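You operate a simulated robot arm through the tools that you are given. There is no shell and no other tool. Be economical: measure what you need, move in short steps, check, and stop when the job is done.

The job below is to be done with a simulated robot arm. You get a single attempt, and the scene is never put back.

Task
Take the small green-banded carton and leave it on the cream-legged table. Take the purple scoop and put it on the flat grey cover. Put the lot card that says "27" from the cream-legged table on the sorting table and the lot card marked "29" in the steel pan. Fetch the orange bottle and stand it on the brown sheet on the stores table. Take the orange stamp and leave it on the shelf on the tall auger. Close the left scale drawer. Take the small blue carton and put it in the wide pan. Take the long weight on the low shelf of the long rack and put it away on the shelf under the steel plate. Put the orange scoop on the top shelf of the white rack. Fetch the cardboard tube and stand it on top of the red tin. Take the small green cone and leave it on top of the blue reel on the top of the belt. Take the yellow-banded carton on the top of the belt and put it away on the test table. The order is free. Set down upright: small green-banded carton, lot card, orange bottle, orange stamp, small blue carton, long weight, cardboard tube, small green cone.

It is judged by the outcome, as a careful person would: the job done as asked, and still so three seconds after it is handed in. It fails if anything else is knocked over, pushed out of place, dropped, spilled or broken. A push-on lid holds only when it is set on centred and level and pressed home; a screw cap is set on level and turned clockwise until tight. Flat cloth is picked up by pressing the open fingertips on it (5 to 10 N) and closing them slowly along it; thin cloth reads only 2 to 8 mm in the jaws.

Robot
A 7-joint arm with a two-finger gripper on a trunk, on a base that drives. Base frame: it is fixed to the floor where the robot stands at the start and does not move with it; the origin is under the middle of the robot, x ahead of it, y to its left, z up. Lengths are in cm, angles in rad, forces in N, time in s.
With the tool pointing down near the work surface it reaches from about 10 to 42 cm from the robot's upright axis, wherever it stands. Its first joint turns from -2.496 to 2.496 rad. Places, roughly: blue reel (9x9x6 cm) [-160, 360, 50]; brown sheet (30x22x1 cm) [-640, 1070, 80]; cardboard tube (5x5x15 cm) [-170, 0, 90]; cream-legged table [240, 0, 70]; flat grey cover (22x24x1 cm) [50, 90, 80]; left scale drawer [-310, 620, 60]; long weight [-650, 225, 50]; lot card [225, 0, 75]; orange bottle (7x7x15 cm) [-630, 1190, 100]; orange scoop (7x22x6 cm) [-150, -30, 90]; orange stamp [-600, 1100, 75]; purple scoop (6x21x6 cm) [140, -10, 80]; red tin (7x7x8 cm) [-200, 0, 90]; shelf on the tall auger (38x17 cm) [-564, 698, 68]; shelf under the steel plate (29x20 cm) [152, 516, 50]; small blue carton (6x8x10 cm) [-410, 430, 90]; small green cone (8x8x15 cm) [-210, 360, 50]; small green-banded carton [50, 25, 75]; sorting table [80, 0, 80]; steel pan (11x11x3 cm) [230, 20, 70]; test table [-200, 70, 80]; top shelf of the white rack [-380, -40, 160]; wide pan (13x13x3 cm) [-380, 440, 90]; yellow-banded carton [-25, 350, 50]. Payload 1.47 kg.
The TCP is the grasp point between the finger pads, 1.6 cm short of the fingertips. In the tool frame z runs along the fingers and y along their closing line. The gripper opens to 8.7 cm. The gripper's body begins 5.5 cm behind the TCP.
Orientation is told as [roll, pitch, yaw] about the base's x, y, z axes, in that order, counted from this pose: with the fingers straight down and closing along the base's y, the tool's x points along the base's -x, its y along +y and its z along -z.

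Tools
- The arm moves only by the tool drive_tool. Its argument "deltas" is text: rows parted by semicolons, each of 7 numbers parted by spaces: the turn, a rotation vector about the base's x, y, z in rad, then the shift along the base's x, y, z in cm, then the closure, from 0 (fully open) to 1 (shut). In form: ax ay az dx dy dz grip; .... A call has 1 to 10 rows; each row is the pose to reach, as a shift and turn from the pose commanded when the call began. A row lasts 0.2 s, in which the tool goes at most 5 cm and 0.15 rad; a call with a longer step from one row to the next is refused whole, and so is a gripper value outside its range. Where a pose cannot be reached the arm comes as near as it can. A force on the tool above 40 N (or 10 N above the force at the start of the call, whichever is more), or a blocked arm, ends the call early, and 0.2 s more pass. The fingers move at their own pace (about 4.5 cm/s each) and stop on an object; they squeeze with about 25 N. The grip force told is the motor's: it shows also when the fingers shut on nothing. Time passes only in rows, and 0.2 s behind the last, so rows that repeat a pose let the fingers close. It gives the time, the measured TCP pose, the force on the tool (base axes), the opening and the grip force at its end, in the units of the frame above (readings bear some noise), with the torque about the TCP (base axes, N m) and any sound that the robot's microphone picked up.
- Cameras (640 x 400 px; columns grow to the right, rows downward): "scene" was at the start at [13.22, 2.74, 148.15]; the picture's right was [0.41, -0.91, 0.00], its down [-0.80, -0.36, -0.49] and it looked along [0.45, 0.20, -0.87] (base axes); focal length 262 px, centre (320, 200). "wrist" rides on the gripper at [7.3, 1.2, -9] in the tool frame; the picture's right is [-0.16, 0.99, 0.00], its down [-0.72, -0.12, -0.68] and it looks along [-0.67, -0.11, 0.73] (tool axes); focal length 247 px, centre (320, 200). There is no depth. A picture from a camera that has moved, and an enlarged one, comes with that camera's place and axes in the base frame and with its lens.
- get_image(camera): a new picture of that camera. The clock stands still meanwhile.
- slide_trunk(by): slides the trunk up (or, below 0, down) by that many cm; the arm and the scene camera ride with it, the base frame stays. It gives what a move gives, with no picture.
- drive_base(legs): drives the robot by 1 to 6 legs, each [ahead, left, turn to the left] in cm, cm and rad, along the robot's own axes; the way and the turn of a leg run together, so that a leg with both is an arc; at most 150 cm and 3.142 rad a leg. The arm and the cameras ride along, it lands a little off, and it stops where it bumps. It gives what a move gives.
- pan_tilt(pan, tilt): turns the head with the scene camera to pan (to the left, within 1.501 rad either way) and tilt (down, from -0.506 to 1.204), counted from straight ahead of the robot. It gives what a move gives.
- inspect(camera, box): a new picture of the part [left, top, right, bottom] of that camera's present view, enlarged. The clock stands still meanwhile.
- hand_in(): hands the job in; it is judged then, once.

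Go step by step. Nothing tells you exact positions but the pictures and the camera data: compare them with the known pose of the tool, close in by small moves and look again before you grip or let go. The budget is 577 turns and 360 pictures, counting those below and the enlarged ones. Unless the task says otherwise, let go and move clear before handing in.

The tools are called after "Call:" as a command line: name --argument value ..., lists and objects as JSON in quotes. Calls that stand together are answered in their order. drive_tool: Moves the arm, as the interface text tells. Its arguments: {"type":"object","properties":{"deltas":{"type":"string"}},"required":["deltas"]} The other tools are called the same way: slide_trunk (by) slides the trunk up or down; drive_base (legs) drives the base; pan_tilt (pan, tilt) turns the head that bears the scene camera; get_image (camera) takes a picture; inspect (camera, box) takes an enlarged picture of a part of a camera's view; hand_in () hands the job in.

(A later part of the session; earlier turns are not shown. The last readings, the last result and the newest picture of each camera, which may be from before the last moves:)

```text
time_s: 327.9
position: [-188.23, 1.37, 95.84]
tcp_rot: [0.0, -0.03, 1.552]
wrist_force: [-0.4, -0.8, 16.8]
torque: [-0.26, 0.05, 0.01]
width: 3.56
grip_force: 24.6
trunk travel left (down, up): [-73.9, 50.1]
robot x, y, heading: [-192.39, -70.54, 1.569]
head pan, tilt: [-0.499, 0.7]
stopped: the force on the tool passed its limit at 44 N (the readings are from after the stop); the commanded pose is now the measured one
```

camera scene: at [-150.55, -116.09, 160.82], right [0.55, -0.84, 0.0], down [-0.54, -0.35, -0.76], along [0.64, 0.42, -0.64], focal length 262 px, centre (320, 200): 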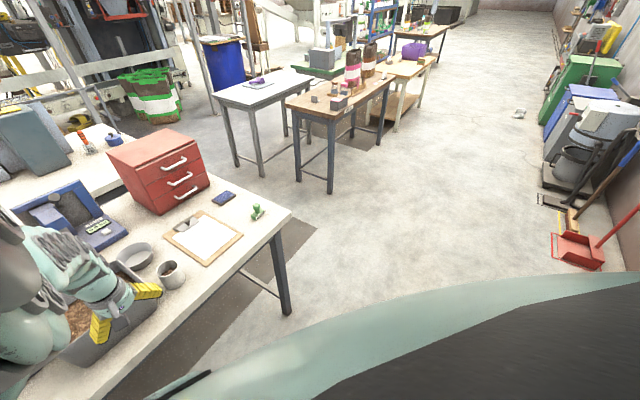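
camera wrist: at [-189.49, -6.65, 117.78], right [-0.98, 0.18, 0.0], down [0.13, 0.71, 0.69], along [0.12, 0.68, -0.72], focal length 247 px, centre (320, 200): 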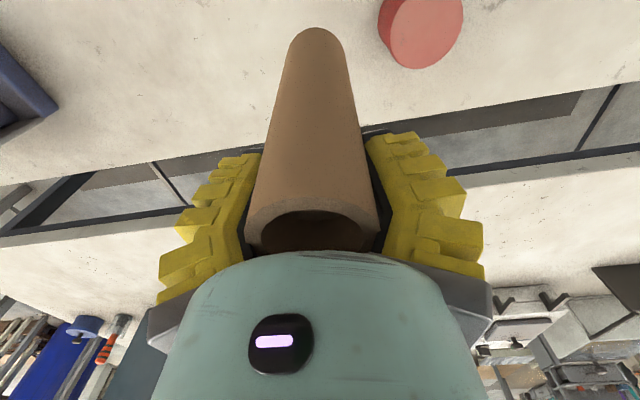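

Touching. Release and rise to look.

Call:
drive_tool --deltas "0 0 0 0 0 0.2 0.9;0 0 0 0 0 0.2 0.6;0 0 0 0 0 0.2 0.3;0 0 0 0 0 0.2 0;0 0 0 0 0 0.2 0"

Call:
slide_trunk --by 13

Call:
get_image --camera "wrist"

```text
time_s: 329.1
position: [-188.23, 0.9, 95.72]
tcp_rot: [0.0, -0.024, 1.551]
wrist_force: [-0.2, 0.2, 0.1]
torque: [0.02, -0.02, 0.03]
width: 8.7
grip_force: 0.0
trunk travel left (down, up): [-73.9, 50.1]
robot x, y, heading: [-192.53, -70.34, 1.572]
head pan, tilt: [-0.499, 0.7]
```

```text
time_s: 330.6
position: [-188.13, 0.87, 108.73]
tcp_rot: [0.002, -0.022, 1.55]
wrist_force: [-0.2, -0.4, -0.4]
torque: [-0.01, 0.0, -0.02]
width: 8.68
grip_force: 0.0
trunk travel left (down, up): [-86.9, 37.1]
robot x, y, heading: [-192.65, -70.57, 1.568]
head pan, tilt: [-0.499, 0.7]
```

```text
239 pictures are left
camera wrist: at [-189.49, -6.44, 117.55], right [-0.98, 0.18, 0.0], down [0.13, 0.71, 0.7], along [0.12, 0.69, -0.72], focal length 247 px, centre (320, 200)
```

wrist: 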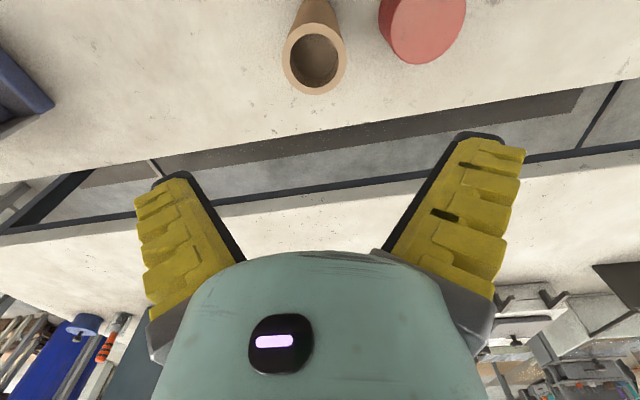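

The tube stands upright near the tin. I shift over it and lower some to measure its centre exactly.

Call:
drive_tool --deltas "0 0 0 0.1 -1.3 0 0;0 0 0 0.1 -2.6 0 0"

Call:
slide_trunk --by -5

Call:
get_image --camera "wrist"

```text
time_s: 331.2
position: [-188.25, -1.68, 108.84]
tcp_rot: [0.002, -0.022, 1.552]
wrist_force: [0.2, 0.5, -0.7]
torque: [-0.02, 0.02, -0.01]
width: 8.7
grip_force: 0.1
trunk travel left (down, up): [-86.9, 37.1]
robot x, y, heading: [-192.86, -70.53, 1.576]
head pan, tilt: [-0.499, 0.7]
```

```text
time_s: 332.2
position: [-188.18, -1.67, 103.82]
tcp_rot: [0.003, -0.025, 1.55]
wrist_force: [-0.4, -0.5, -0.1]
torque: [0.0, 0.01, 0.0]
width: 8.73
grip_force: 0.2
trunk travel left (down, up): [-81.9, 42.1]
robot x, y, heading: [-192.64, -70.6, 1.573]
head pan, tilt: [-0.499, 0.7]
```

```text
238 pictures are left
camera wrist: at [-189.39, -8.96, 112.56], right [-0.98, 0.18, 0.0], down [0.13, 0.7, 0.7], along [0.12, 0.69, -0.72], focal length 247 px, centre (320, 200)
```

wrist: 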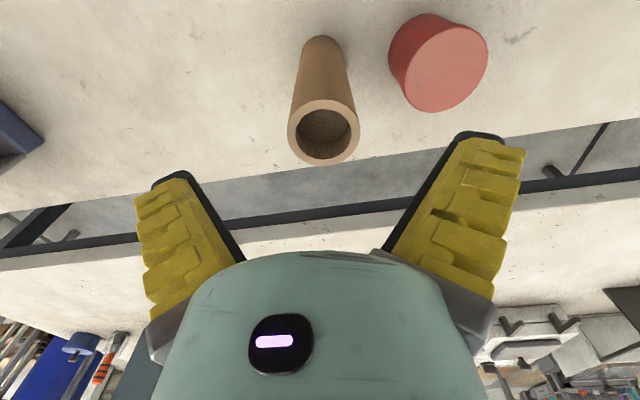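

Precise fix: tube centre (-188.4, -2.0), top z 99.9; tin top centre (-198.9, -0.35), z 89.4. Align, lower to 95.6 and grip.

Call:
drive_tool --deltas "-0.025 0 0 -0.2 -0.35 0 0;-0.025 0 0 -0.2 -0.35 0 0"

Call:
slide_trunk --by -8

Call:
drive_tool --deltas "0 0 0 0 0 0 0.4;0 0 0 0 0 0 0.7;0 0 0 0 0 0 1;0 0 0 0 0 0 1;0 0 0 0 0 0 1"

Call:
slide_trunk --by 14

Call:
get_image --camera "wrist"

```text
time_s: 332.8
position: [-188.28, -1.98, 103.68]
tcp_rot: [0.0, 0.001, 1.551]
wrist_force: [-0.1, 0.2, 0.7]
torque: [-0.01, 0.0, 0.02]
width: 8.7
grip_force: 0.0
trunk travel left (down, up): [-81.9, 42.1]
robot x, y, heading: [-192.64, -70.23, 1.575]
head pan, tilt: [-0.499, 0.7]
```

```text
time_s: 333.9
position: [-188.38, -1.88, 95.76]
tcp_rot: [-0.001, 0.002, 1.552]
wrist_force: [-0.3, 1.3, 0.5]
torque: [0.01, 0.03, 0.02]
width: 8.71
grip_force: 0.1
trunk travel left (down, up): [-73.9, 50.1]
robot x, y, heading: [-192.68, -70.78, 1.57]
head pan, tilt: [-0.499, 0.7]
```

```text
time_s: 335.1
position: [-188.32, -1.89, 95.77]
tcp_rot: [0.0, 0.001, 1.551]
wrist_force: [-1.6, -1.0, 3.1]
torque: [-0.08, 0.05, -0.03]
width: 3.88
grip_force: 25.0
trunk travel left (down, up): [-73.9, 50.1]
robot x, y, heading: [-192.71, -70.78, 1.575]
head pan, tilt: [-0.499, 0.7]
```

```text
time_s: 336.8
position: [-188.3, -2.07, 109.75]
tcp_rot: [0.001, 0.001, 1.549]
wrist_force: [-0.6, 0.9, -1.3]
torque: [0.02, 0.0, 0.0]
width: 3.75
grip_force: 24.4
trunk travel left (down, up): [-87.9, 36.1]
robot x, y, heading: [-192.88, -70.5, 1.57]
head pan, tilt: [-0.499, 0.7]
```

```text
237 pictures are left
camera wrist: at [-189.6, -9.13, 118.71], right [-0.98, 0.18, 0.0], down [0.13, 0.72, 0.68], along [0.12, 0.67, -0.73], focal length 247 px, centre (320, 200)
```

wrist: 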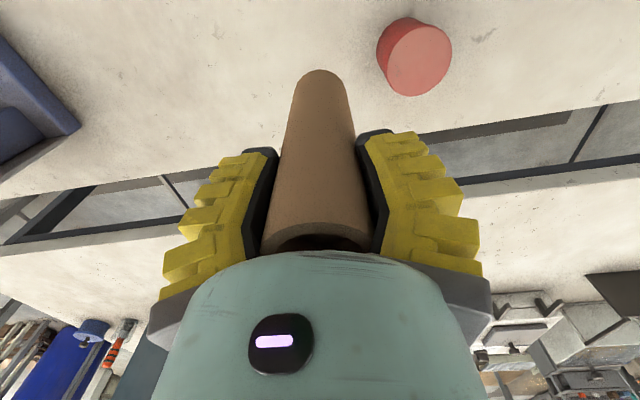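

Held well-centred. Move over the tin.

Call:
drive_base --legs '[[1.6, 10.5, 0]]'

Call:
get_image --camera "wrist"

```text
time_s: 338.0
position: [-198.68, -0.27, 109.64]
tcp_rot: [-0.001, 0.003, 1.551]
wrist_force: [-0.4, 1.1, -0.8]
torque: [-0.01, 0.02, -0.04]
width: 3.67
grip_force: 24.7
trunk travel left (down, up): [-87.9, 36.1]
robot x, y, heading: [-203.24, -68.88, 1.572]
head pan, tilt: [-0.499, 0.7]
```

```text
236 pictures are left
camera wrist: at [-199.95, -7.49, 118.73], right [-0.98, 0.18, 0.0], down [0.13, 0.72, 0.68], along [0.12, 0.67, -0.73], focal length 247 px, centre (320, 200)
```

wrist: 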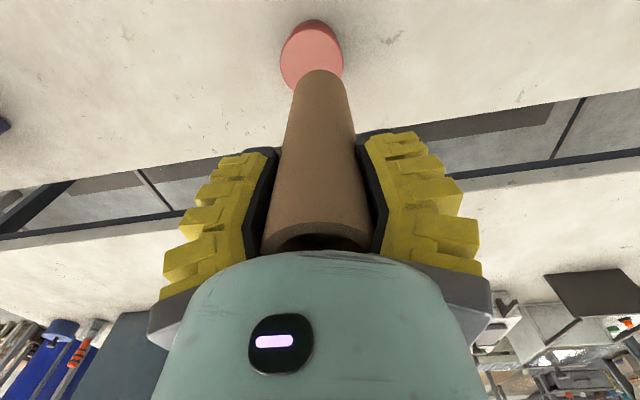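

Lower 5 cm and re-check the alignment.

Call:
drive_tool --deltas "0 0 0 0.8 -0.5 0 1;0 0 0 0.8 -0.5 0 1"

Call:
slide_trunk --by -5

Call:
get_image --camera "wrist"

```text
time_s: 338.6
position: [-197.88, -0.92, 109.78]
tcp_rot: [0.001, 0.002, 1.552]
wrist_force: [0.1, 0.7, -0.3]
torque: [-0.01, 0.02, -0.02]
width: 3.66
grip_force: 25.0
trunk travel left (down, up): [-87.9, 36.1]
robot x, y, heading: [-203.09, -68.77, 1.571]
head pan, tilt: [-0.499, 0.7]
```

```text
time_s: 339.5
position: [-197.85, -0.87, 104.78]
tcp_rot: [0.0, 0.002, 1.55]
wrist_force: [0.8, 0.0, -0.5]
torque: [0.03, -0.03, -0.01]
width: 3.61
grip_force: 24.7
trunk travel left (down, up): [-82.9, 41.1]
robot x, y, heading: [-203.04, -68.68, 1.57]
head pan, tilt: [-0.499, 0.7]
```

```text
235 pictures are left
camera wrist: at [-199.13, -8.02, 113.76], right [-0.98, 0.18, 0.0], down [0.13, 0.72, 0.68], along [0.12, 0.67, -0.73], focal length 247 px, centre (320, 200)
```

wrist: 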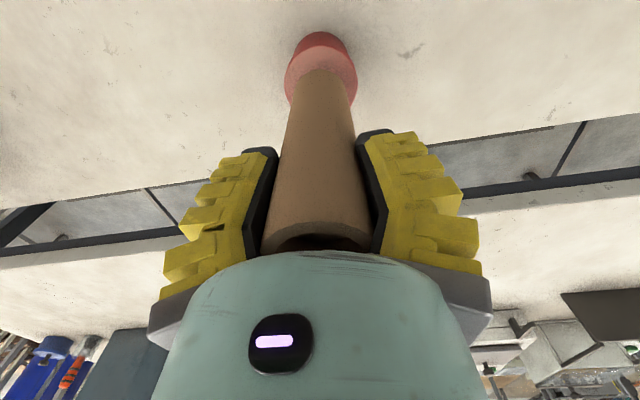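

Zoom on the tin's top face under the tube.

Call:
inspect --camera "wrist" --box '[260, 20, 380, 110]'

```text
4.44 times, centred on (320, 65) of wrist
camera zoom: at [-199.13, -8.02, 113.76], right [-0.98, 0.18, 0.0], down [0.13, 0.72, 0.68], along [0.12, 0.67, -0.73], focal length 1098 px, centre (320, 800)
```

zoom: 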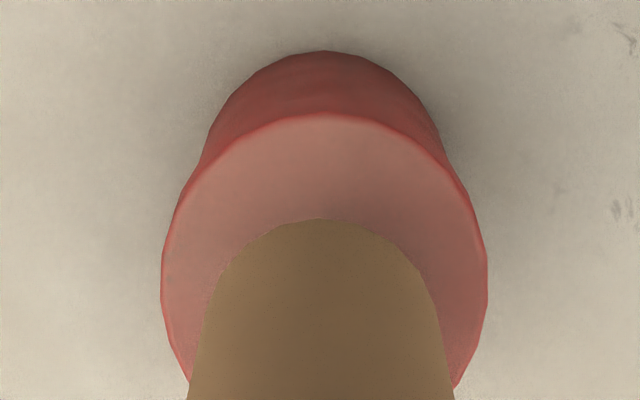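

Tin centre ≈(-197.8, -0.2); I shift +0.6 in y and lower the ~5 cm gap gently.

Call:
drive_tool --deltas "0 0 0 0.05 0.6 -0.5 1;0 0 0 0.05 0.6 -1.5 1;0 0 0 0.05 0.6 -2.5 1;0 0 0 0.05 0.6 -3.3 1;0 0 0 0.05 0.6 -3.8 1"

Call:
inspect --camera "wrist" --box '[260, 20, 380, 110]'

```text
time_s: 340.4
position: [-197.88, 0.25, 102.72]
tcp_rot: [0.0, -0.005, 1.555]
wrist_force: [0.2, -4.1, 22.2]
torque: [-0.6, -0.49, -0.06]
width: 3.85
grip_force: 25.1
trunk travel left (down, up): [-82.9, 41.1]
robot x, y, heading: [-202.73, -68.81, 1.569]
head pan, tilt: [-0.499, 0.7]
stopped in row 4: the force on the tool passed its limit at 41 N (the readings are from after the stop); the commanded pose is now the measured one
```

```text
4.44 times, centred on (320, 65) of wrist
camera zoom: at [-199.18, -6.99, 111.68], right [-0.98, 0.17, 0.0], down [0.13, 0.72, 0.68], along [0.12, 0.67, -0.73], focal length 1098 px, centre (320, 800)
```

zoom: 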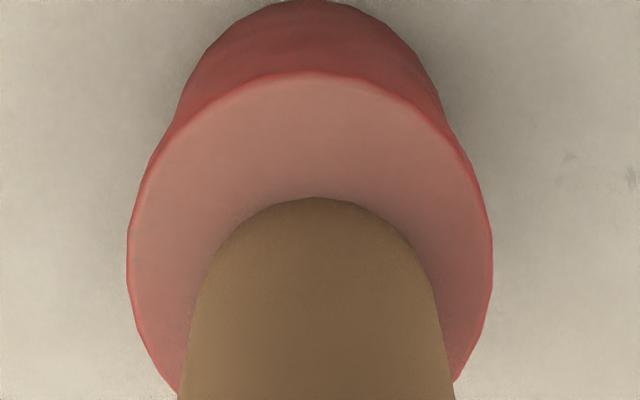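

Touching, but about 0.7 cm too far in +y. Lift slightly, shift back and set down.

Call:
drive_tool --deltas "0 0 0 0 0 0.7 1;0 0 0 0.1 -0.7 0.9 1;0 0 0 0.1 -0.8 0.5 1;0 0 0 0.1 -0.8 0.1 1;0 0 0 0.1 -0.8 -0.2 1"

Call:
get_image --camera "wrist"

```text
time_s: 341.6
position: [-197.79, -0.47, 102.7]
tcp_rot: [-0.001, -0.008, 1.557]
wrist_force: [0.6, -6.7, 25.6]
torque: [-0.64, -0.38, -0.07]
width: 4.0
grip_force: 25.0
trunk travel left (down, up): [-82.9, 41.1]
robot x, y, heading: [-203.15, -68.95, 1.57]
head pan, tilt: [-0.499, 0.7]
stopped in row 5: the force on the tool passed its limit at 46 N (the readings are from after the stop); the commanded pose is now the measured one
```

```text
232 pictures are left
camera wrist: at [-199.08, -7.69, 111.61], right [-0.98, 0.17, 0.0], down [0.13, 0.72, 0.69], along [0.12, 0.68, -0.73], focal length 247 px, centre (320, 200)
```

wrist: 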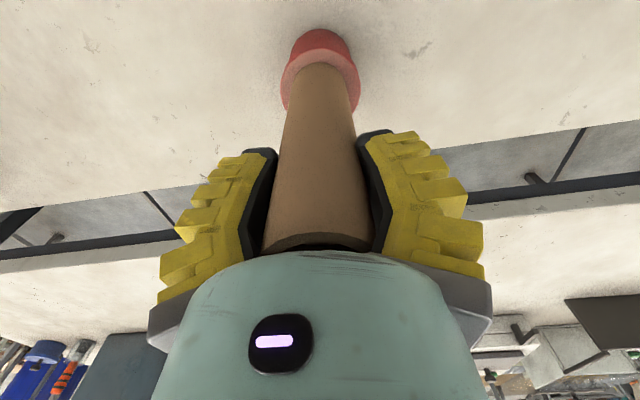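

Now well centred. Release gently and rise.

Call:
drive_tool --deltas "0 0 0 0 0 0.2 1;0 0 0 0 0 0.3 0.9;0 0 0 0 0 0.3 0.75;0 0 0 0 0 0.3 0.5;0 0 0 0 0 0.3 0.2;0 0 0 0 0 0.3 0;0 0 0 0 0 0.3 0"

Call:
slide_trunk --by 14

Call:
get_image --camera "wrist"

```text
time_s: 343.2
position: [-197.75, -0.67, 102.54]
tcp_rot: [0.002, -0.002, 1.556]
wrist_force: [0.2, -0.2, 0.3]
torque: [0.04, -0.01, -0.02]
width: 8.7
grip_force: 0.1
trunk travel left (down, up): [-82.9, 41.1]
robot x, y, heading: [-203.16, -68.85, 1.569]
head pan, tilt: [-0.499, 0.7]
```

```text
time_s: 344.9
position: [-197.79, -0.86, 116.65]
tcp_rot: [0.001, -0.004, 1.554]
wrist_force: [0.3, -0.2, -0.2]
torque: [0.0, 0.01, 0.01]
width: 8.72
grip_force: 0.0
trunk travel left (down, up): [-96.9, 27.1]
robot x, y, heading: [-203.05, -69.06, 1.565]
head pan, tilt: [-0.499, 0.7]
```

```text
231 pictures are left
camera wrist: at [-199.07, -8.0, 125.58], right [-0.98, 0.17, 0.0], down [0.13, 0.72, 0.68], along [0.12, 0.67, -0.73], focal length 247 px, centre (320, 200)
```

wrist: 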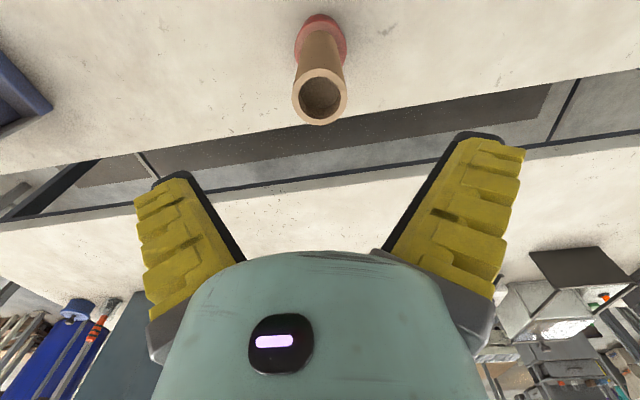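

The tube stands on the tin. Next the orange scoop near (-161, -33): I raise a bit and move over it.

Call:
slide_trunk --by 10

Call:
drive_base --legs '[[-48, 0, 0], [0, -38, 0]]'

Call:
get_image --camera "wrist"

```text
time_s: 346.2
position: [-197.83, -0.81, 126.62]
tcp_rot: [0.0, -0.004, 1.556]
wrist_force: [-0.2, -0.2, -0.8]
torque: [-0.04, -0.04, 0.01]
width: 8.71
grip_force: 0.1
trunk travel left (down, up): [-106.9, 17.1]
robot x, y, heading: [-203.24, -68.84, 1.574]
head pan, tilt: [-0.499, 0.7]
```

```text
time_s: 351.2
position: [-159.56, -49.24, 126.66]
tcp_rot: [0.002, -0.002, 1.56]
wrist_force: [-1.2, -0.6, 0.7]
torque: [-0.01, 0.0, 0.01]
width: 8.7
grip_force: 0.1
trunk travel left (down, up): [-106.9, 17.1]
robot x, y, heading: [-163.84, -117.58, 1.576]
head pan, tilt: [-0.499, 0.7]
```

```text
230 pictures are left
camera wrist: at [-160.67, -56.51, 135.59], right [-0.99, 0.17, 0.0], down [0.12, 0.72, 0.68], along [0.11, 0.67, -0.73], focal length 247 px, centre (320, 200)
```

wrist: 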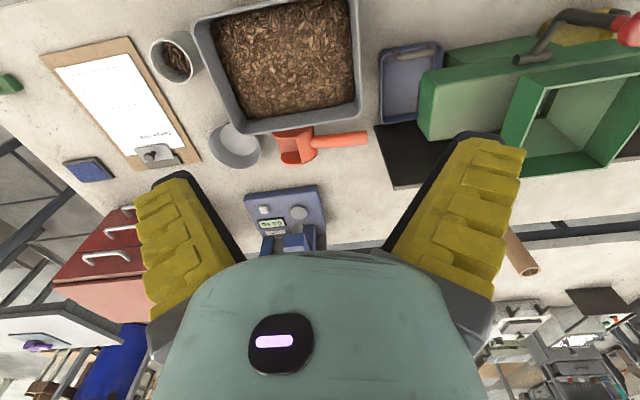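

The orange scoop's handle lies along x (from -153 to -166) at y≈-29.5. I drive in and turn the tool to close along y.

Call:
drive_base --legs '[[19.5, 0, 0]]'

Call:
drive_tool --deltas "0 0 0.15 0 0 0 0;0 0 0.3 0 0 0 0;0 0 0.45 0 0 0 0;0 0 0.6 0 0 0 0;0 0 0.75 0 0 0 0;0 0 0.9 0 0 0 0;0 0 1.05 0 0 0 0;0 0 1.2 0 0 0 0;0 0 1.35 0 0 0 0;0 0 1.5 0 0 0 0"

Call:
slide_trunk --by -22

Call:
get_image --camera "wrist"

```text
time_s: 352.8
position: [-159.48, -29.6, 126.65]
tcp_rot: [0.002, -0.003, 1.558]
wrist_force: [-0.5, 0.4, 0.4]
torque: [-0.02, -0.02, 0.03]
width: 8.7
grip_force: 0.0
trunk travel left (down, up): [-106.9, 17.1]
robot x, y, heading: [-164.46, -97.48, 1.574]
head pan, tilt: [-0.499, 0.7]
```

```text
time_s: 355.0
position: [-159.38, -29.58, 126.71]
tcp_rot: [0.001, -0.004, 3.061]
wrist_force: [0.1, -0.2, 0.2]
torque: [-0.01, -0.02, 0.01]
width: 8.71
grip_force: 0.1
trunk travel left (down, up): [-106.9, 17.1]
robot x, y, heading: [-164.4, -97.64, 1.575]
head pan, tilt: [-0.499, 0.7]
```

```text
time_s: 357.3
position: [-159.41, -29.53, 104.77]
tcp_rot: [0.002, -0.002, 3.057]
wrist_force: [0.1, -0.1, 0.3]
torque: [0.01, 0.01, -0.01]
width: 8.69
grip_force: 0.2
trunk travel left (down, up): [-84.9, 39.1]
robot x, y, heading: [-164.52, -97.97, 1.581]
head pan, tilt: [-0.499, 0.7]
```

```text
229 pictures are left
camera wrist: at [-152.18, -31.22, 113.61], right [-0.24, -0.97, 0.0], down [-0.71, 0.18, 0.68], along [-0.66, 0.16, -0.73], focal length 247 px, centre (320, 200)
```

wrist: 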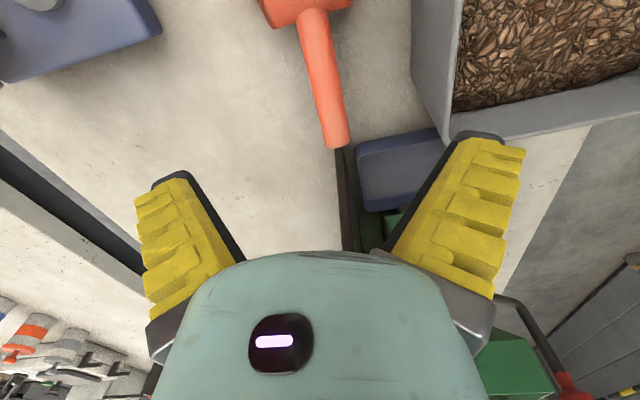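

Align with the handle at x≈-157.5 and lower to grip at z≈87.6.

Call:
drive_tool --deltas "0 0 0.08 1.8 -0.3 0 0;0 0 0.08 1.8 -0.3 0 0"

Call:
slide_trunk --by -17.2

Call:
drive_tool --deltas "0 0 0 0 0 0 0.5;0 0 0 0 0 0 1;0 0 0 0 0 0 1;0 0 0 0 0 0 1;0 0 0 0 0 0 1"

Call:
get_image --camera "wrist"

```text
time_s: 357.9
position: [-157.53, -29.89, 104.79]
tcp_rot: [0.001, -0.005, 3.139]
wrist_force: [0.8, -0.3, 0.4]
torque: [0.01, -0.01, 0.03]
width: 8.69
grip_force: 0.0
trunk travel left (down, up): [-84.9, 39.1]
robot x, y, heading: [-164.39, -97.91, 1.574]
head pan, tilt: [-0.499, 0.7]
```

```text
time_s: 359.8
position: [-157.61, -29.84, 87.56]
tcp_rot: [0.003, -0.003, 3.137]
wrist_force: [0.0, -0.9, -0.2]
torque: [0.02, 0.01, -0.01]
width: 8.72
grip_force: 0.0
trunk travel left (down, up): [-67.7, 56.3]
robot x, y, heading: [-164.22, -97.56, 1.574]
head pan, tilt: [-0.499, 0.7]
```

```text
time_s: 361.0
position: [-157.6, -29.89, 87.44]
tcp_rot: [0.001, -0.002, 3.138]
wrist_force: [0.3, -0.3, -1.5]
torque: [0.04, 0.08, 0.0]
width: 0.78
grip_force: 13.6
trunk travel left (down, up): [-67.7, 56.3]
robot x, y, heading: [-164.25, -97.93, 1.576]
head pan, tilt: [-0.499, 0.7]
```

```text
228 pictures are left
camera wrist: at [-150.23, -30.99, 96.4], right [-0.16, -0.99, 0.0], down [-0.72, 0.12, 0.68], along [-0.67, 0.11, -0.73], focal length 247 px, centre (320, 200)
```

wrist: 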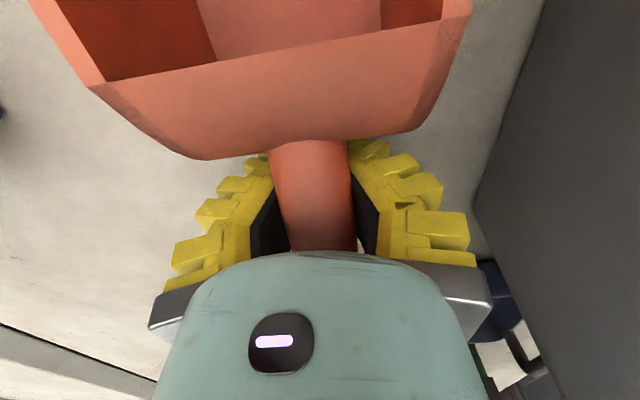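

Too low again; open, raise 2.6 cm, and close.

Call:
drive_tool --deltas "0 0 0 0 0 0 0.5;0 0 0 0 0 0 0;0 0 0 0 0 0 0;0 0 0 0 0 0 0"

Call:
slide_trunk --by 2.8

Call:
drive_tool --deltas "0 0 0 -0.8 0 0 0.5;0 0 0 -0.8 0 0 1;0 0 0 -0.8 0 0 1;0 0 0 -0.8 0 0 1;0 0 0 -0.8 0 0 1"

Call:
slide_trunk --by 20

Call:
get_image --camera "wrist"

```text
time_s: 362.0
position: [-157.57, -29.93, 87.5]
tcp_rot: [0.002, -0.004, 3.138]
wrist_force: [-0.6, -0.1, -0.7]
torque: [-0.01, 0.03, 0.03]
width: 8.72
grip_force: 0.1
trunk travel left (down, up): [-67.7, 56.3]
robot x, y, heading: [-164.44, -98.16, 1.577]
head pan, tilt: [-0.499, 0.7]
```

```text
time_s: 362.8
position: [-157.62, -29.81, 90.27]
tcp_rot: [0.002, -0.005, 3.137]
wrist_force: [0.9, -0.4, -0.2]
torque: [-0.02, 0.02, -0.03]
width: 8.69
grip_force: 0.1
trunk travel left (down, up): [-70.5, 53.5]
robot x, y, heading: [-164.43, -97.76, 1.569]
head pan, tilt: [-0.499, 0.7]
```

```text
time_s: 363.9
position: [-158.37, -29.73, 90.48]
tcp_rot: [-0.001, -0.002, 3.138]
wrist_force: [-1.5, -4.0, 11.2]
torque: [-0.08, -0.36, -0.04]
width: 1.64
grip_force: 24.9
trunk travel left (down, up): [-70.5, 53.5]
robot x, y, heading: [-164.37, -97.4, 1.573]
head pan, tilt: [-0.499, 0.7]
```

```text
time_s: 366.1
position: [-158.41, -29.85, 110.22]
tcp_rot: [0.001, -0.004, 3.137]
wrist_force: [0.2, -0.5, -0.3]
torque: [-0.03, 0.01, 0.0]
width: 0.0
grip_force: 25.0
trunk travel left (down, up): [-90.5, 33.5]
robot x, y, heading: [-164.5, -97.86, 1.576]
head pan, tilt: [-0.499, 0.7]
```

```text
227 pictures are left
camera wrist: at [-151.04, -30.94, 119.21], right [-0.16, -0.99, 0.0], down [-0.72, 0.12, 0.68], along [-0.67, 0.11, -0.73], focal length 247 px, centre (320, 200)
```

wrist: 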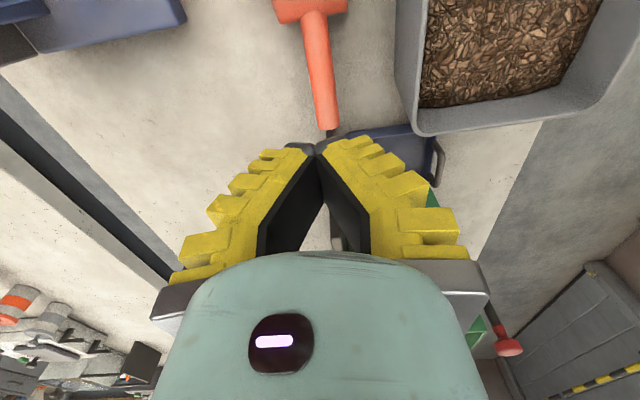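

It slipped off the top; the right height lies between. I open, lower to z≈88.8 and grip again.

Call:
drive_tool --deltas "0 0 0 0 0 0 0.5;0 0 0 0.6 0 0 0;0 0 0 0.6 0 0 0;0 0 0 0.6 0 0 0"

Call:
slide_trunk --by -21.4

Call:
drive_tool --deltas "0 0 0 0 0 0 0.5;0 0 0 0 0 0 1;0 0 0 0 0 0 1;0 0 0 0 0 0 1;0 0 0 0 0 0 1"

Call:
slide_trunk --by 6

Call:
get_image --camera "wrist"

```text
time_s: 367.1
position: [-157.76, -29.88, 110.29]
tcp_rot: [0.002, -0.003, 3.139]
wrist_force: [0.0, 0.6, 0.3]
torque: [-0.02, 0.04, -0.03]
width: 8.7
grip_force: 0.1
trunk travel left (down, up): [-90.5, 33.5]
robot x, y, heading: [-164.23, -97.68, 1.577]
head pan, tilt: [-0.499, 0.7]
```

```text
time_s: 369.4
position: [-157.85, -29.81, 88.89]
tcp_rot: [0.001, -0.003, 3.136]
wrist_force: [-0.3, -0.9, -0.7]
torque: [-0.03, -0.01, 0.01]
width: 8.68
grip_force: 0.0
trunk travel left (down, up): [-69.1, 54.9]
robot x, y, heading: [-164.63, -98.0, 1.581]
head pan, tilt: [-0.499, 0.7]
```

```text
time_s: 370.6
position: [-157.88, -29.75, 89.13]
tcp_rot: [0.001, -0.002, 3.138]
wrist_force: [-1.7, -2.8, 7.8]
torque: [-0.05, -0.18, -0.12]
width: 2.39
grip_force: 25.0
trunk travel left (down, up): [-69.1, 54.9]
robot x, y, heading: [-164.13, -98.01, 1.576]
head pan, tilt: [-0.499, 0.7]
```

```text
time_s: 371.6
position: [-157.78, -29.79, 94.71]
tcp_rot: [0.0, -0.004, 3.138]
wrist_force: [-0.3, -0.6, -2.0]
torque: [-0.03, 0.06, 0.0]
width: 2.06
grip_force: 25.0
trunk travel left (down, up): [-75.1, 48.9]
robot x, y, heading: [-164.38, -97.95, 1.575]
head pan, tilt: [-0.499, 0.7]
```

```text
226 pictures are left
camera wrist: at [-150.46, -30.96, 103.78], right [-0.16, -0.99, 0.0], down [-0.72, 0.12, 0.68], along [-0.67, 0.11, -0.73], focal length 247 px, centre (320, 200)
```

wrist: 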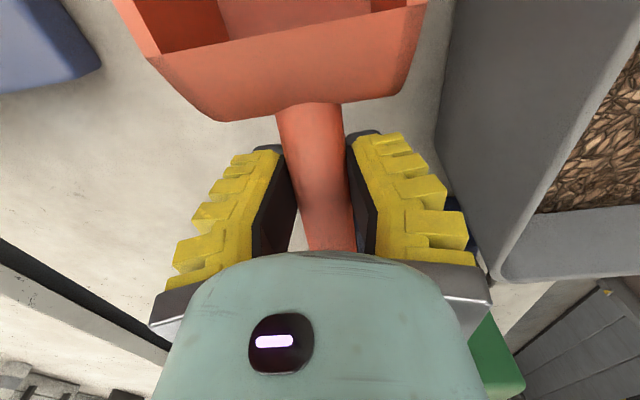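

The orange scoop is held (2.06 cm). I lift it, back off and drive west along the south lane toward the white rack.

Call:
slide_trunk --by 32

Call:
drive_base --legs '[[-35, 0, 0], [0, 0, 1.565], [120, 0, 0]]'

Call:
get_image --camera "scene"

Call:
get_image --camera "wrist"

```text
time_s: 374.8
position: [-157.81, -29.83, 126.88]
tcp_rot: [0.003, -0.002, 3.139]
wrist_force: [-0.3, 0.3, -2.0]
torque: [0.0, 0.11, -0.03]
width: 2.03
grip_force: 25.5
trunk travel left (down, up): [-107.1, 16.9]
robot x, y, heading: [-164.05, -97.8, 1.576]
head pan, tilt: [-0.499, 0.7]
```

```text
time_s: 386.5
position: [-350.73, -121.0, 126.83]
tcp_rot: [0.002, -0.001, -1.614]
wrist_force: [-0.5, -0.9, -0.8]
torque: [-0.04, 0.0, -0.02]
width: 2.07
grip_force: 25.2
trunk travel left (down, up): [-107.1, 16.9]
robot x, y, heading: [-283.49, -130.04, 3.107]
head pan, tilt: [-0.499, 0.7]
```

```text
225 pictures are left
camera scene: at [-294.45, -122.72, 174.0], right [0.85, 0.53, 0.0], down [0.34, -0.55, -0.76], along [-0.4, 0.65, -0.65], focal length 262 px, centre (320, 200)
```

scene: 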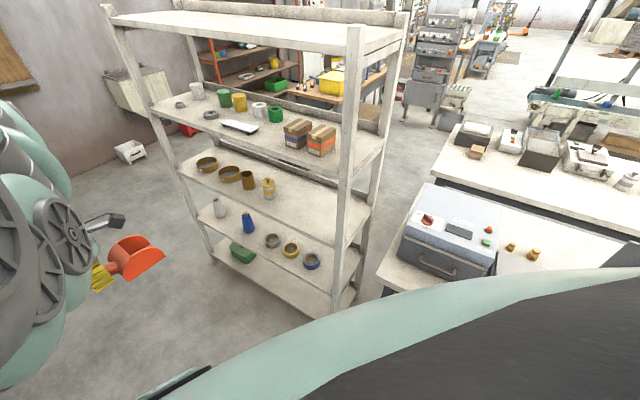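

```text
224 pictures are left
camera wrist: at [-349.3, -113.66, 135.8], right [0.98, -0.2, 0.0], down [-0.15, -0.72, 0.68], along [-0.14, -0.67, -0.73], focal length 247 px, centre (320, 200)
```

wrist: 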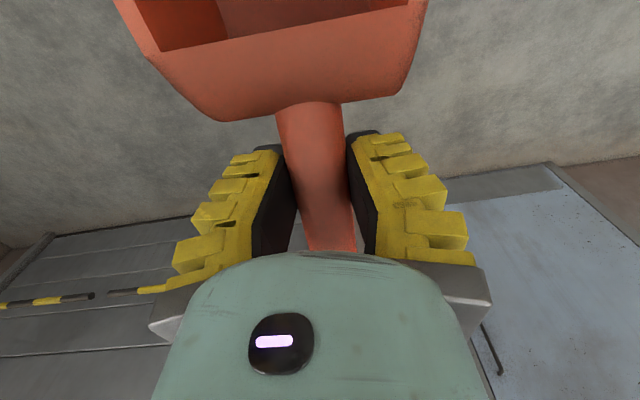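

The white rack's top shelf is empty (front face y≈-60, x -430…-326, z≈160). I move in front of it and turn to face north.

Call:
drive_base --legs '[[104, 28, 0], [0, 0, -1.536]]'

Call:
slide_trunk --by 16.5

Call:
drive_tool --deltas "0 0 0 0 0 4.5 1;0 0 0 0 0 9 1;0 0 0 0 0 13.5 1;0 0 0 0 0 18 1;0 0 0 0 0 22.5 1;0 0 0 0 0 27 1"

Call:
get_image --camera "scene"

```text
time_s: 395.8
position: [-381.49, -85.18, 126.86]
tcp_rot: [0.003, -0.003, 3.127]
wrist_force: [-0.4, 0.2, -2.0]
torque: [0.0, 0.11, -0.01]
width: 2.1
grip_force: 24.8
trunk travel left (down, up): [-107.1, 16.9]
robot x, y, heading: [-388.62, -153.19, 1.565]
head pan, tilt: [-0.499, 0.7]
```

```text
time_s: 397.6
position: [-381.43, -85.13, 143.45]
tcp_rot: [0.001, -0.004, 3.128]
wrist_force: [1.0, -0.6, -2.0]
torque: [0.02, 0.03, 0.03]
width: 2.08
grip_force: 25.1
trunk travel left (down, up): [-123.6, 0.4]
robot x, y, heading: [-388.66, -152.81, 1.567]
head pan, tilt: [-0.499, 0.7]
```

```text
time_s: 399.0
position: [-381.36, -85.46, 170.27]
tcp_rot: [0.001, -0.001, 3.126]
wrist_force: [-0.2, -0.1, -2.3]
torque: [0.04, 0.02, -0.02]
width: 2.1
grip_force: 24.9
trunk travel left (down, up): [-123.6, 0.4]
robot x, y, heading: [-388.64, -153.42, 1.56]
head pan, tilt: [-0.499, 0.7]
```

```text
223 pictures are left
camera scene: at [-381.43, -141.27, 190.5], right [0.55, -0.83, 0.0], down [-0.54, -0.36, -0.76], along [0.63, 0.42, -0.65], focal length 262 px, centre (320, 200)
```

scene: 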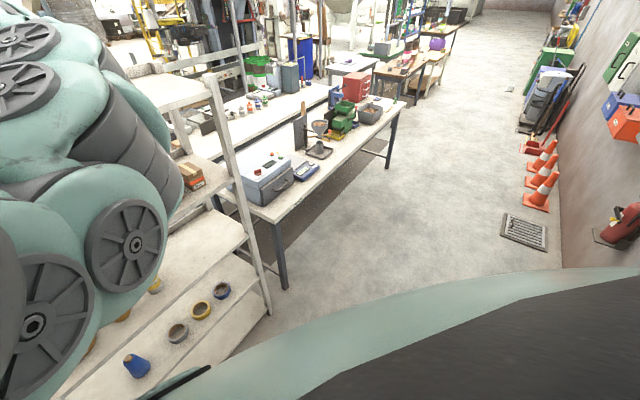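

Rack post tops are at z≈162; I raise 4 more and drive forward over the shelf.

Call:
drive_tool --deltas "0 0 0 0 0 2.5 1;0 0 0 0 0 5 1"

Call:
drive_base --legs '[[42, 0, 0]]'

Call:
get_image --camera "wrist"

```text
time_s: 399.6
position: [-381.47, -84.37, 171.88]
tcp_rot: [0.002, -0.004, 3.13]
wrist_force: [-0.3, -0.2, -1.6]
torque: [-0.01, 0.05, 0.01]
width: 2.09
grip_force: 25.4
out of reach, approached as far as the arm can: row 1, 2
trunk travel left (down, up): [-123.6, 0.4]
robot x, y, heading: [-389.06, -153.02, 1.561]
head pan, tilt: [-0.499, 0.7]
```

```text
time_s: 402.2
position: [-381.7, -41.97, 171.95]
tcp_rot: [-0.001, -0.003, 3.132]
wrist_force: [0.2, -0.7, -1.6]
torque: [-0.01, 0.08, 0.01]
width: 2.12
grip_force: 25.0
trunk travel left (down, up): [-123.6, 0.4]
robot x, y, heading: [-388.43, -110.54, 1.569]
head pan, tilt: [-0.499, 0.7]
```

```text
222 pictures are left
camera wrist: at [-374.29, -43.02, 180.86], right [-0.17, -0.99, 0.0], down [-0.72, 0.12, 0.68], along [-0.67, 0.11, -0.73], focal length 247 px, centre (320, 200)
```

wrist: 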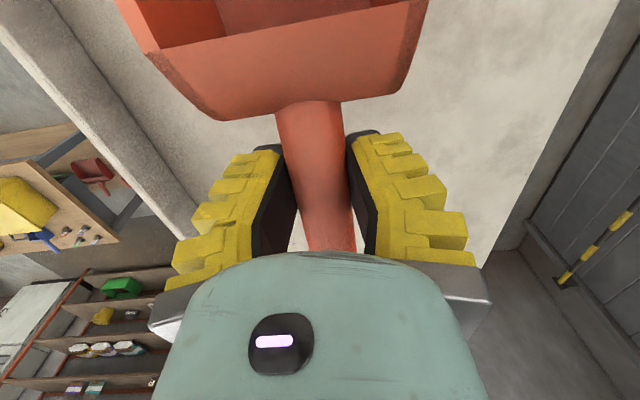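

Centred over the shelf. Lower until contact.

Call:
slide_trunk --by -4

Call:
slide_trunk --by -1

Call:
slide_trunk --by -1

Call:
slide_trunk --by -1

```text
time_s: 403.1
position: [-381.73, -41.9, 167.89]
tcp_rot: [0.001, -0.005, 3.133]
wrist_force: [-0.1, -0.6, -1.6]
torque: [0.0, 0.02, 0.0]
width: 2.12
grip_force: 25.1
trunk travel left (down, up): [-119.6, 4.4]
robot x, y, heading: [-388.83, -110.08, 1.568]
head pan, tilt: [-0.499, 0.7]
```

```text
time_s: 403.7
position: [-381.58, -41.81, 166.91]
tcp_rot: [-0.001, -0.004, 3.131]
wrist_force: [0.1, -1.1, -1.0]
torque: [-0.03, 0.1, 0.01]
width: 2.11
grip_force: 24.6
trunk travel left (down, up): [-118.6, 5.4]
robot x, y, heading: [-388.8, -110.71, 1.57]
head pan, tilt: [-0.499, 0.7]
```

```text
time_s: 404.2
position: [-381.65, -41.77, 165.97]
tcp_rot: [0.001, -0.003, 3.134]
wrist_force: [-0.5, -0.1, 1.0]
torque: [-0.05, -0.22, 0.05]
width: 2.2
grip_force: 25.1
trunk travel left (down, up): [-117.6, 6.4]
robot x, y, heading: [-388.86, -110.31, 1.569]
head pan, tilt: [-0.499, 0.7]
```

```text
time_s: 404.8
position: [-381.64, -42.03, 164.87]
tcp_rot: [0.002, -0.004, 3.131]
wrist_force: [0.1, 0.0, -1.4]
torque: [-0.02, 0.08, -0.04]
width: 2.4
grip_force: 24.4
trunk travel left (down, up): [-116.6, 7.4]
robot x, y, heading: [-388.33, -110.33, 1.57]
head pan, tilt: [-0.499, 0.7]
```

It touched down around z 166. Release and rise.

Call:
drive_tool --deltas "0 0 0 0 0 0 0.7;0 0 0 0 0 0 0.4;0 0 0 0 0 0 0;0 0 0 0 0 0 0"

Call:
slide_trunk --by 7.3

Call:
drive_base --legs '[[-12, 0, 0]]'

Call:
get_image --camera "wrist"

```text
time_s: 405.8
position: [-381.56, -41.88, 164.94]
tcp_rot: [-0.001, -0.003, 3.133]
wrist_force: [-0.3, -0.1, 0.3]
torque: [-0.01, 0.0, 0.0]
width: 8.71
grip_force: 0.0
trunk travel left (down, up): [-116.6, 7.4]
robot x, y, heading: [-388.25, -110.31, 1.571]
head pan, tilt: [-0.499, 0.7]
```

```text
time_s: 406.9
position: [-381.64, -41.92, 172.27]
tcp_rot: [0.001, -0.001, 3.133]
wrist_force: [0.0, 0.4, 0.6]
torque: [-0.02, 0.0, -0.01]
width: 8.71
grip_force: 0.0
trunk travel left (down, up): [-123.9, 0.1]
robot x, y, heading: [-388.12, -110.38, 1.565]
head pan, tilt: [-0.499, 0.7]
```

```text
time_s: 408.2
position: [-381.63, -53.92, 172.3]
tcp_rot: [-0.001, -0.004, 3.134]
wrist_force: [-0.5, 0.1, -0.1]
torque: [0.01, 0.05, 0.0]
width: 8.73
grip_force: 0.2
trunk travel left (down, up): [-123.9, 0.1]
robot x, y, heading: [-388.74, -122.72, 1.567]
head pan, tilt: [-0.499, 0.7]
```

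```text
221 pictures are left
camera wrist: at [-374.28, -55.03, 181.17], right [-0.17, -0.99, 0.0], down [-0.72, 0.12, 0.68], along [-0.67, 0.11, -0.73], focal length 247 px, centre (320, 200)
```

wrist: 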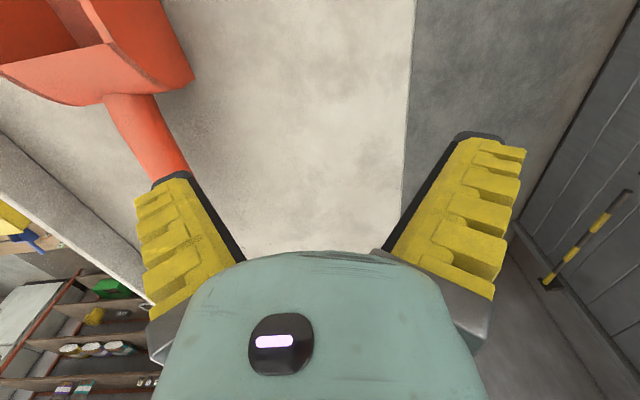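

The orange scoop lies on the top shelf. Next the long weight on the red long rack to the north-west; I lower the arm and drive there.

Call:
drive_base --legs '[[-15, 0, 0], [0, 140, 0]]'

Call:
drive_tool --deltas "0 0 0 0 0 -4.5 0;0 0 0 0 0 -9 0;0 0 0 0 0 -13.5 0;0 0 0 0 0 -18 0;0 0 0 0 0 -22.5 0;0 0 0 0 0 -27 0"

Call:
slide_trunk --by -40

Call:
drive_base --legs '[[150, 0, 0], [100, 0, 0], [0, 0, 1.571]]'

Call:
get_image --camera "scene"

Call:
get_image --camera "wrist"

```text
time_s: 416.2
position: [-525.2, -69.84, 172.25]
tcp_rot: [0.0, -0.004, -3.129]
wrist_force: [0.6, -0.2, -1.4]
torque: [-0.01, 0.04, 0.0]
width: 8.71
grip_force: 0.1
trunk travel left (down, up): [-123.9, 0.1]
robot x, y, heading: [-530.58, -138.34, 1.588]
head pan, tilt: [-0.499, 0.7]
```

```text
time_s: 417.6
position: [-524.99, -69.97, 144.89]
tcp_rot: [0.001, -0.004, -3.126]
wrist_force: [0.4, 0.6, 0.4]
torque: [-0.02, 0.02, 0.02]
width: 8.68
grip_force: 0.0
trunk travel left (down, up): [-123.9, 0.1]
robot x, y, heading: [-530.41, -138.47, 1.592]
head pan, tilt: [-0.499, 0.7]
```

```text
time_s: 421.4
position: [-524.91, -69.97, 104.95]
tcp_rot: [0.001, -0.003, -3.129]
wrist_force: [-0.1, -0.2, 0.0]
torque: [0.0, 0.04, -0.01]
width: 8.71
grip_force: 0.1
trunk travel left (down, up): [-83.9, 40.1]
robot x, y, heading: [-530.52, -138.8, 1.589]
head pan, tilt: [-0.499, 0.7]
```

```text
time_s: 437.3
position: [-603.86, 117.2, 105.03]
tcp_rot: [0.001, -0.004, -1.595]
wrist_force: [0.3, -0.1, -1.1]
torque: [-0.03, 0.01, -0.02]
width: 8.71
grip_force: 0.0
trunk travel left (down, up): [-83.9, 40.1]
robot x, y, heading: [-535.37, 109.1, 3.127]
head pan, tilt: [-0.499, 0.7]
```

```text
220 pictures are left
camera scene: at [-546.95, 116.34, 150.87], right [0.84, 0.55, 0.0], down [0.35, -0.54, -0.77], along [-0.42, 0.64, -0.64], focal length 262 px, centre (320, 200)
```

scene: 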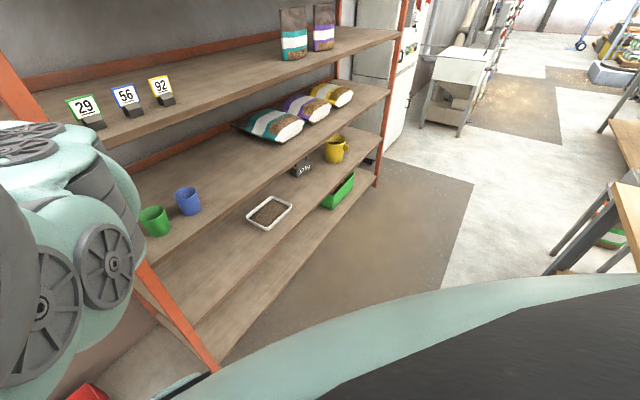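

```text
219 pictures are left
camera wrist: at [-602.6, 124.55, 113.94], right [0.98, -0.18, 0.0], down [-0.13, -0.72, 0.68], along [-0.12, -0.67, -0.73], focal length 247 px, centre (320, 200)
```

wrist: 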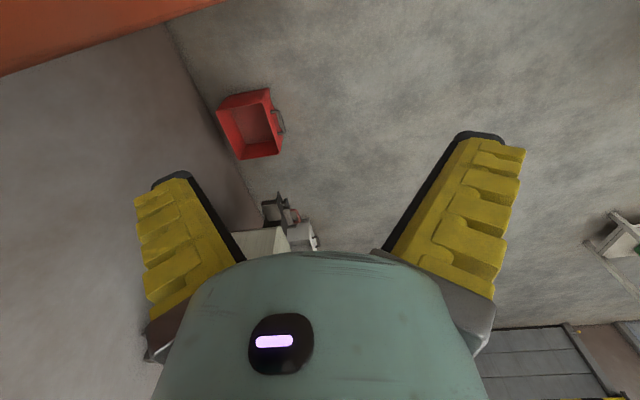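

The red long rack is in view. I zoom to find the long weight on its low shelf.

Call:
inspect --camera "scene" --box '[200, 110, 400, 240]'

```text
3.08 times, centred on (300, 175) of scene
camera zoom: at [-546.95, 116.34, 150.87], right [0.84, 0.55, 0.0], down [0.35, -0.54, -0.77], along [-0.42, 0.64, -0.64], focal length 806 px, centre (382, 277)
```

zoom: 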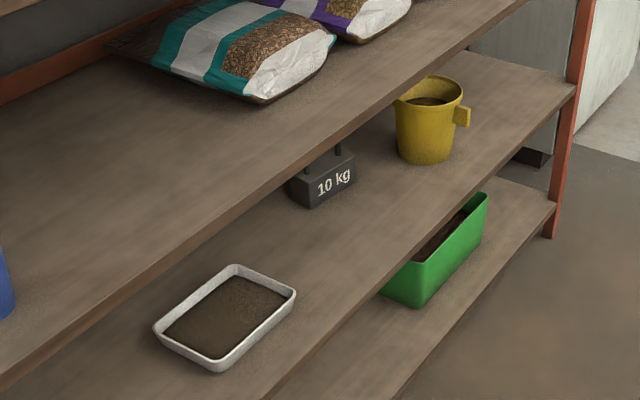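

The long weight is the "10 kg" block at about (-644, 236) on the shelf at z≈50 (next shelf above at z≈92), so I need a horizontal tool. I move in front of it, lower the trunk, and tilt the tool to point at the rack.

Call:
drive_base --legs '[[-12, 0, 0.014], [0, -119, 0]]'

Call:
slide_trunk --by -32

Call:
drive_tool --deltas "0 0.15 0 0 0 0 0;0 0.3 0 0 0 0 0;0 0.45 0 0 0 0 0;0 0.6 0 0 0 0 0;0 0.75 0 0 0 0 0;0 0.9 0 0 0 0 0;0 1.05 0 0 0 0 0;0 1.2 0 0 0 0 0;0 1.35 0 0 0 0 0;0 1.5 0 0 0 0 0"

Call:
get_image --camera "wrist"

Call:
get_image --camera "scene"

```text
time_s: 444.1
position: [-591.53, 232.62, 105.06]
tcp_rot: [0.002, -0.004, -1.583]
wrist_force: [-0.1, -0.4, 0.5]
torque: [0.01, -0.02, 0.02]
width: 8.71
grip_force: 0.1
trunk travel left (down, up): [-83.9, 40.1]
robot x, y, heading: [-523.11, 225.43, 3.135]
head pan, tilt: [-0.499, 0.7]
```

```text
time_s: 447.2
position: [-591.58, 232.85, 73.04]
tcp_rot: [0.001, -0.005, -1.584]
wrist_force: [-0.3, -0.6, 0.5]
torque: [-0.02, -0.04, 0.01]
width: 8.68
grip_force: 0.1
trunk travel left (down, up): [-51.9, 72.1]
robot x, y, heading: [-522.58, 225.24, 3.14]
head pan, tilt: [-0.499, 0.7]
```

```text
time_s: 449.4
position: [-591.62, 232.99, 73.16]
tcp_rot: [-1.503, -0.011, -1.569]
wrist_force: [-0.4, 0.5, 0.5]
torque: [0.01, -0.07, -0.03]
width: 8.7
grip_force: 0.1
out of reach, approached as far as the arm can: row 3, 4, 5, 6, 7, 8
trunk travel left (down, up): [-51.9, 72.1]
robot x, y, heading: [-523.1, 225.64, 3.137]
head pan, tilt: [-0.499, 0.7]
```

```text
217 pictures are left
camera wrist: at [-582.55, 240.33, 72.59], right [0.07, -0.17, -0.98], down [0.67, -0.72, 0.17], along [-0.74, -0.67, 0.06], focal length 247 px, centre (320, 200)
```

wrist: 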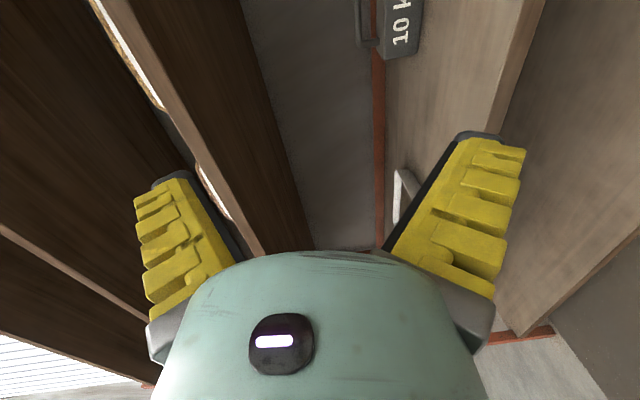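

```text
216 pictures are left
camera scene: at [-534.5, 232.7, 118.88], right [0.83, 0.56, 0.0], down [0.36, -0.53, -0.77], along [-0.43, 0.64, -0.64], focal length 262 px, centre (320, 200)
```

scene: 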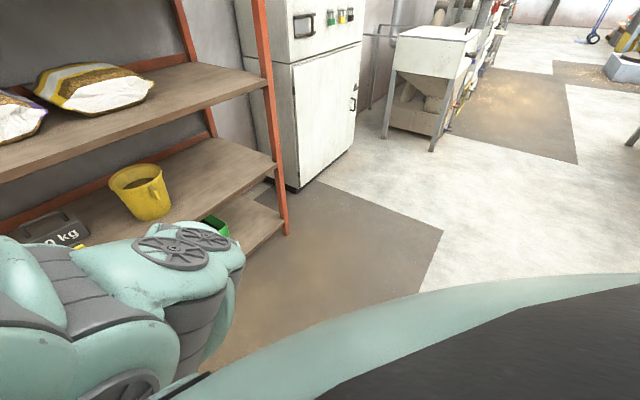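

The tool is horizontal at shelf level. I shift north a bit to see the weight and its handle fully.

Call:
drive_base --legs '[[0, -14, 0]]'

Call:
get_image --camera "wrist"

```text
time_s: 450.8
position: [-591.55, 246.66, 73.11]
tcp_rot: [-1.499, -0.011, -1.566]
wrist_force: [-0.2, 1.2, 0.6]
torque: [-0.01, 0.02, 0.01]
width: 8.68
grip_force: 0.1
trunk travel left (down, up): [-51.9, 72.1]
robot x, y, heading: [-522.67, 239.43, 3.141]
head pan, tilt: [-0.499, 0.7]
```

```text
215 pictures are left
camera wrist: at [-582.46, 254.12, 72.55], right [0.07, -0.17, -0.98], down [0.67, -0.72, 0.17], along [-0.74, -0.67, 0.06], focal length 247 px, centre (320, 200)
```

wrist: 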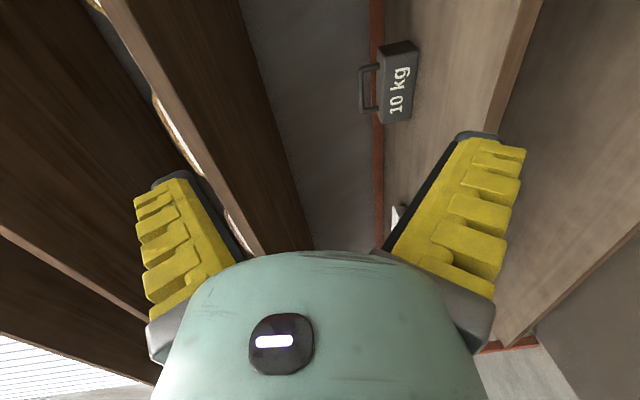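

Call:
inspect --camera "wrist" --box '[320, 20, 460, 150]'

```text
3.08 times, centred on (390, 85) of wrist
camera zoom: at [-582.46, 254.12, 72.55], right [0.07, -0.17, -0.98], down [0.67, -0.72, 0.17], along [-0.74, -0.67, 0.06], focal length 760 px, centre (105, 554)
```

zoom: 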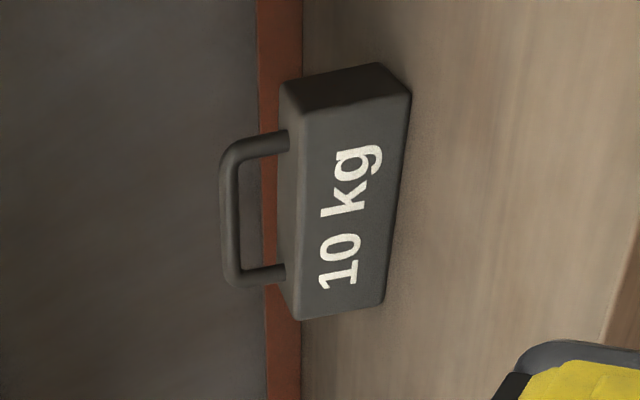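

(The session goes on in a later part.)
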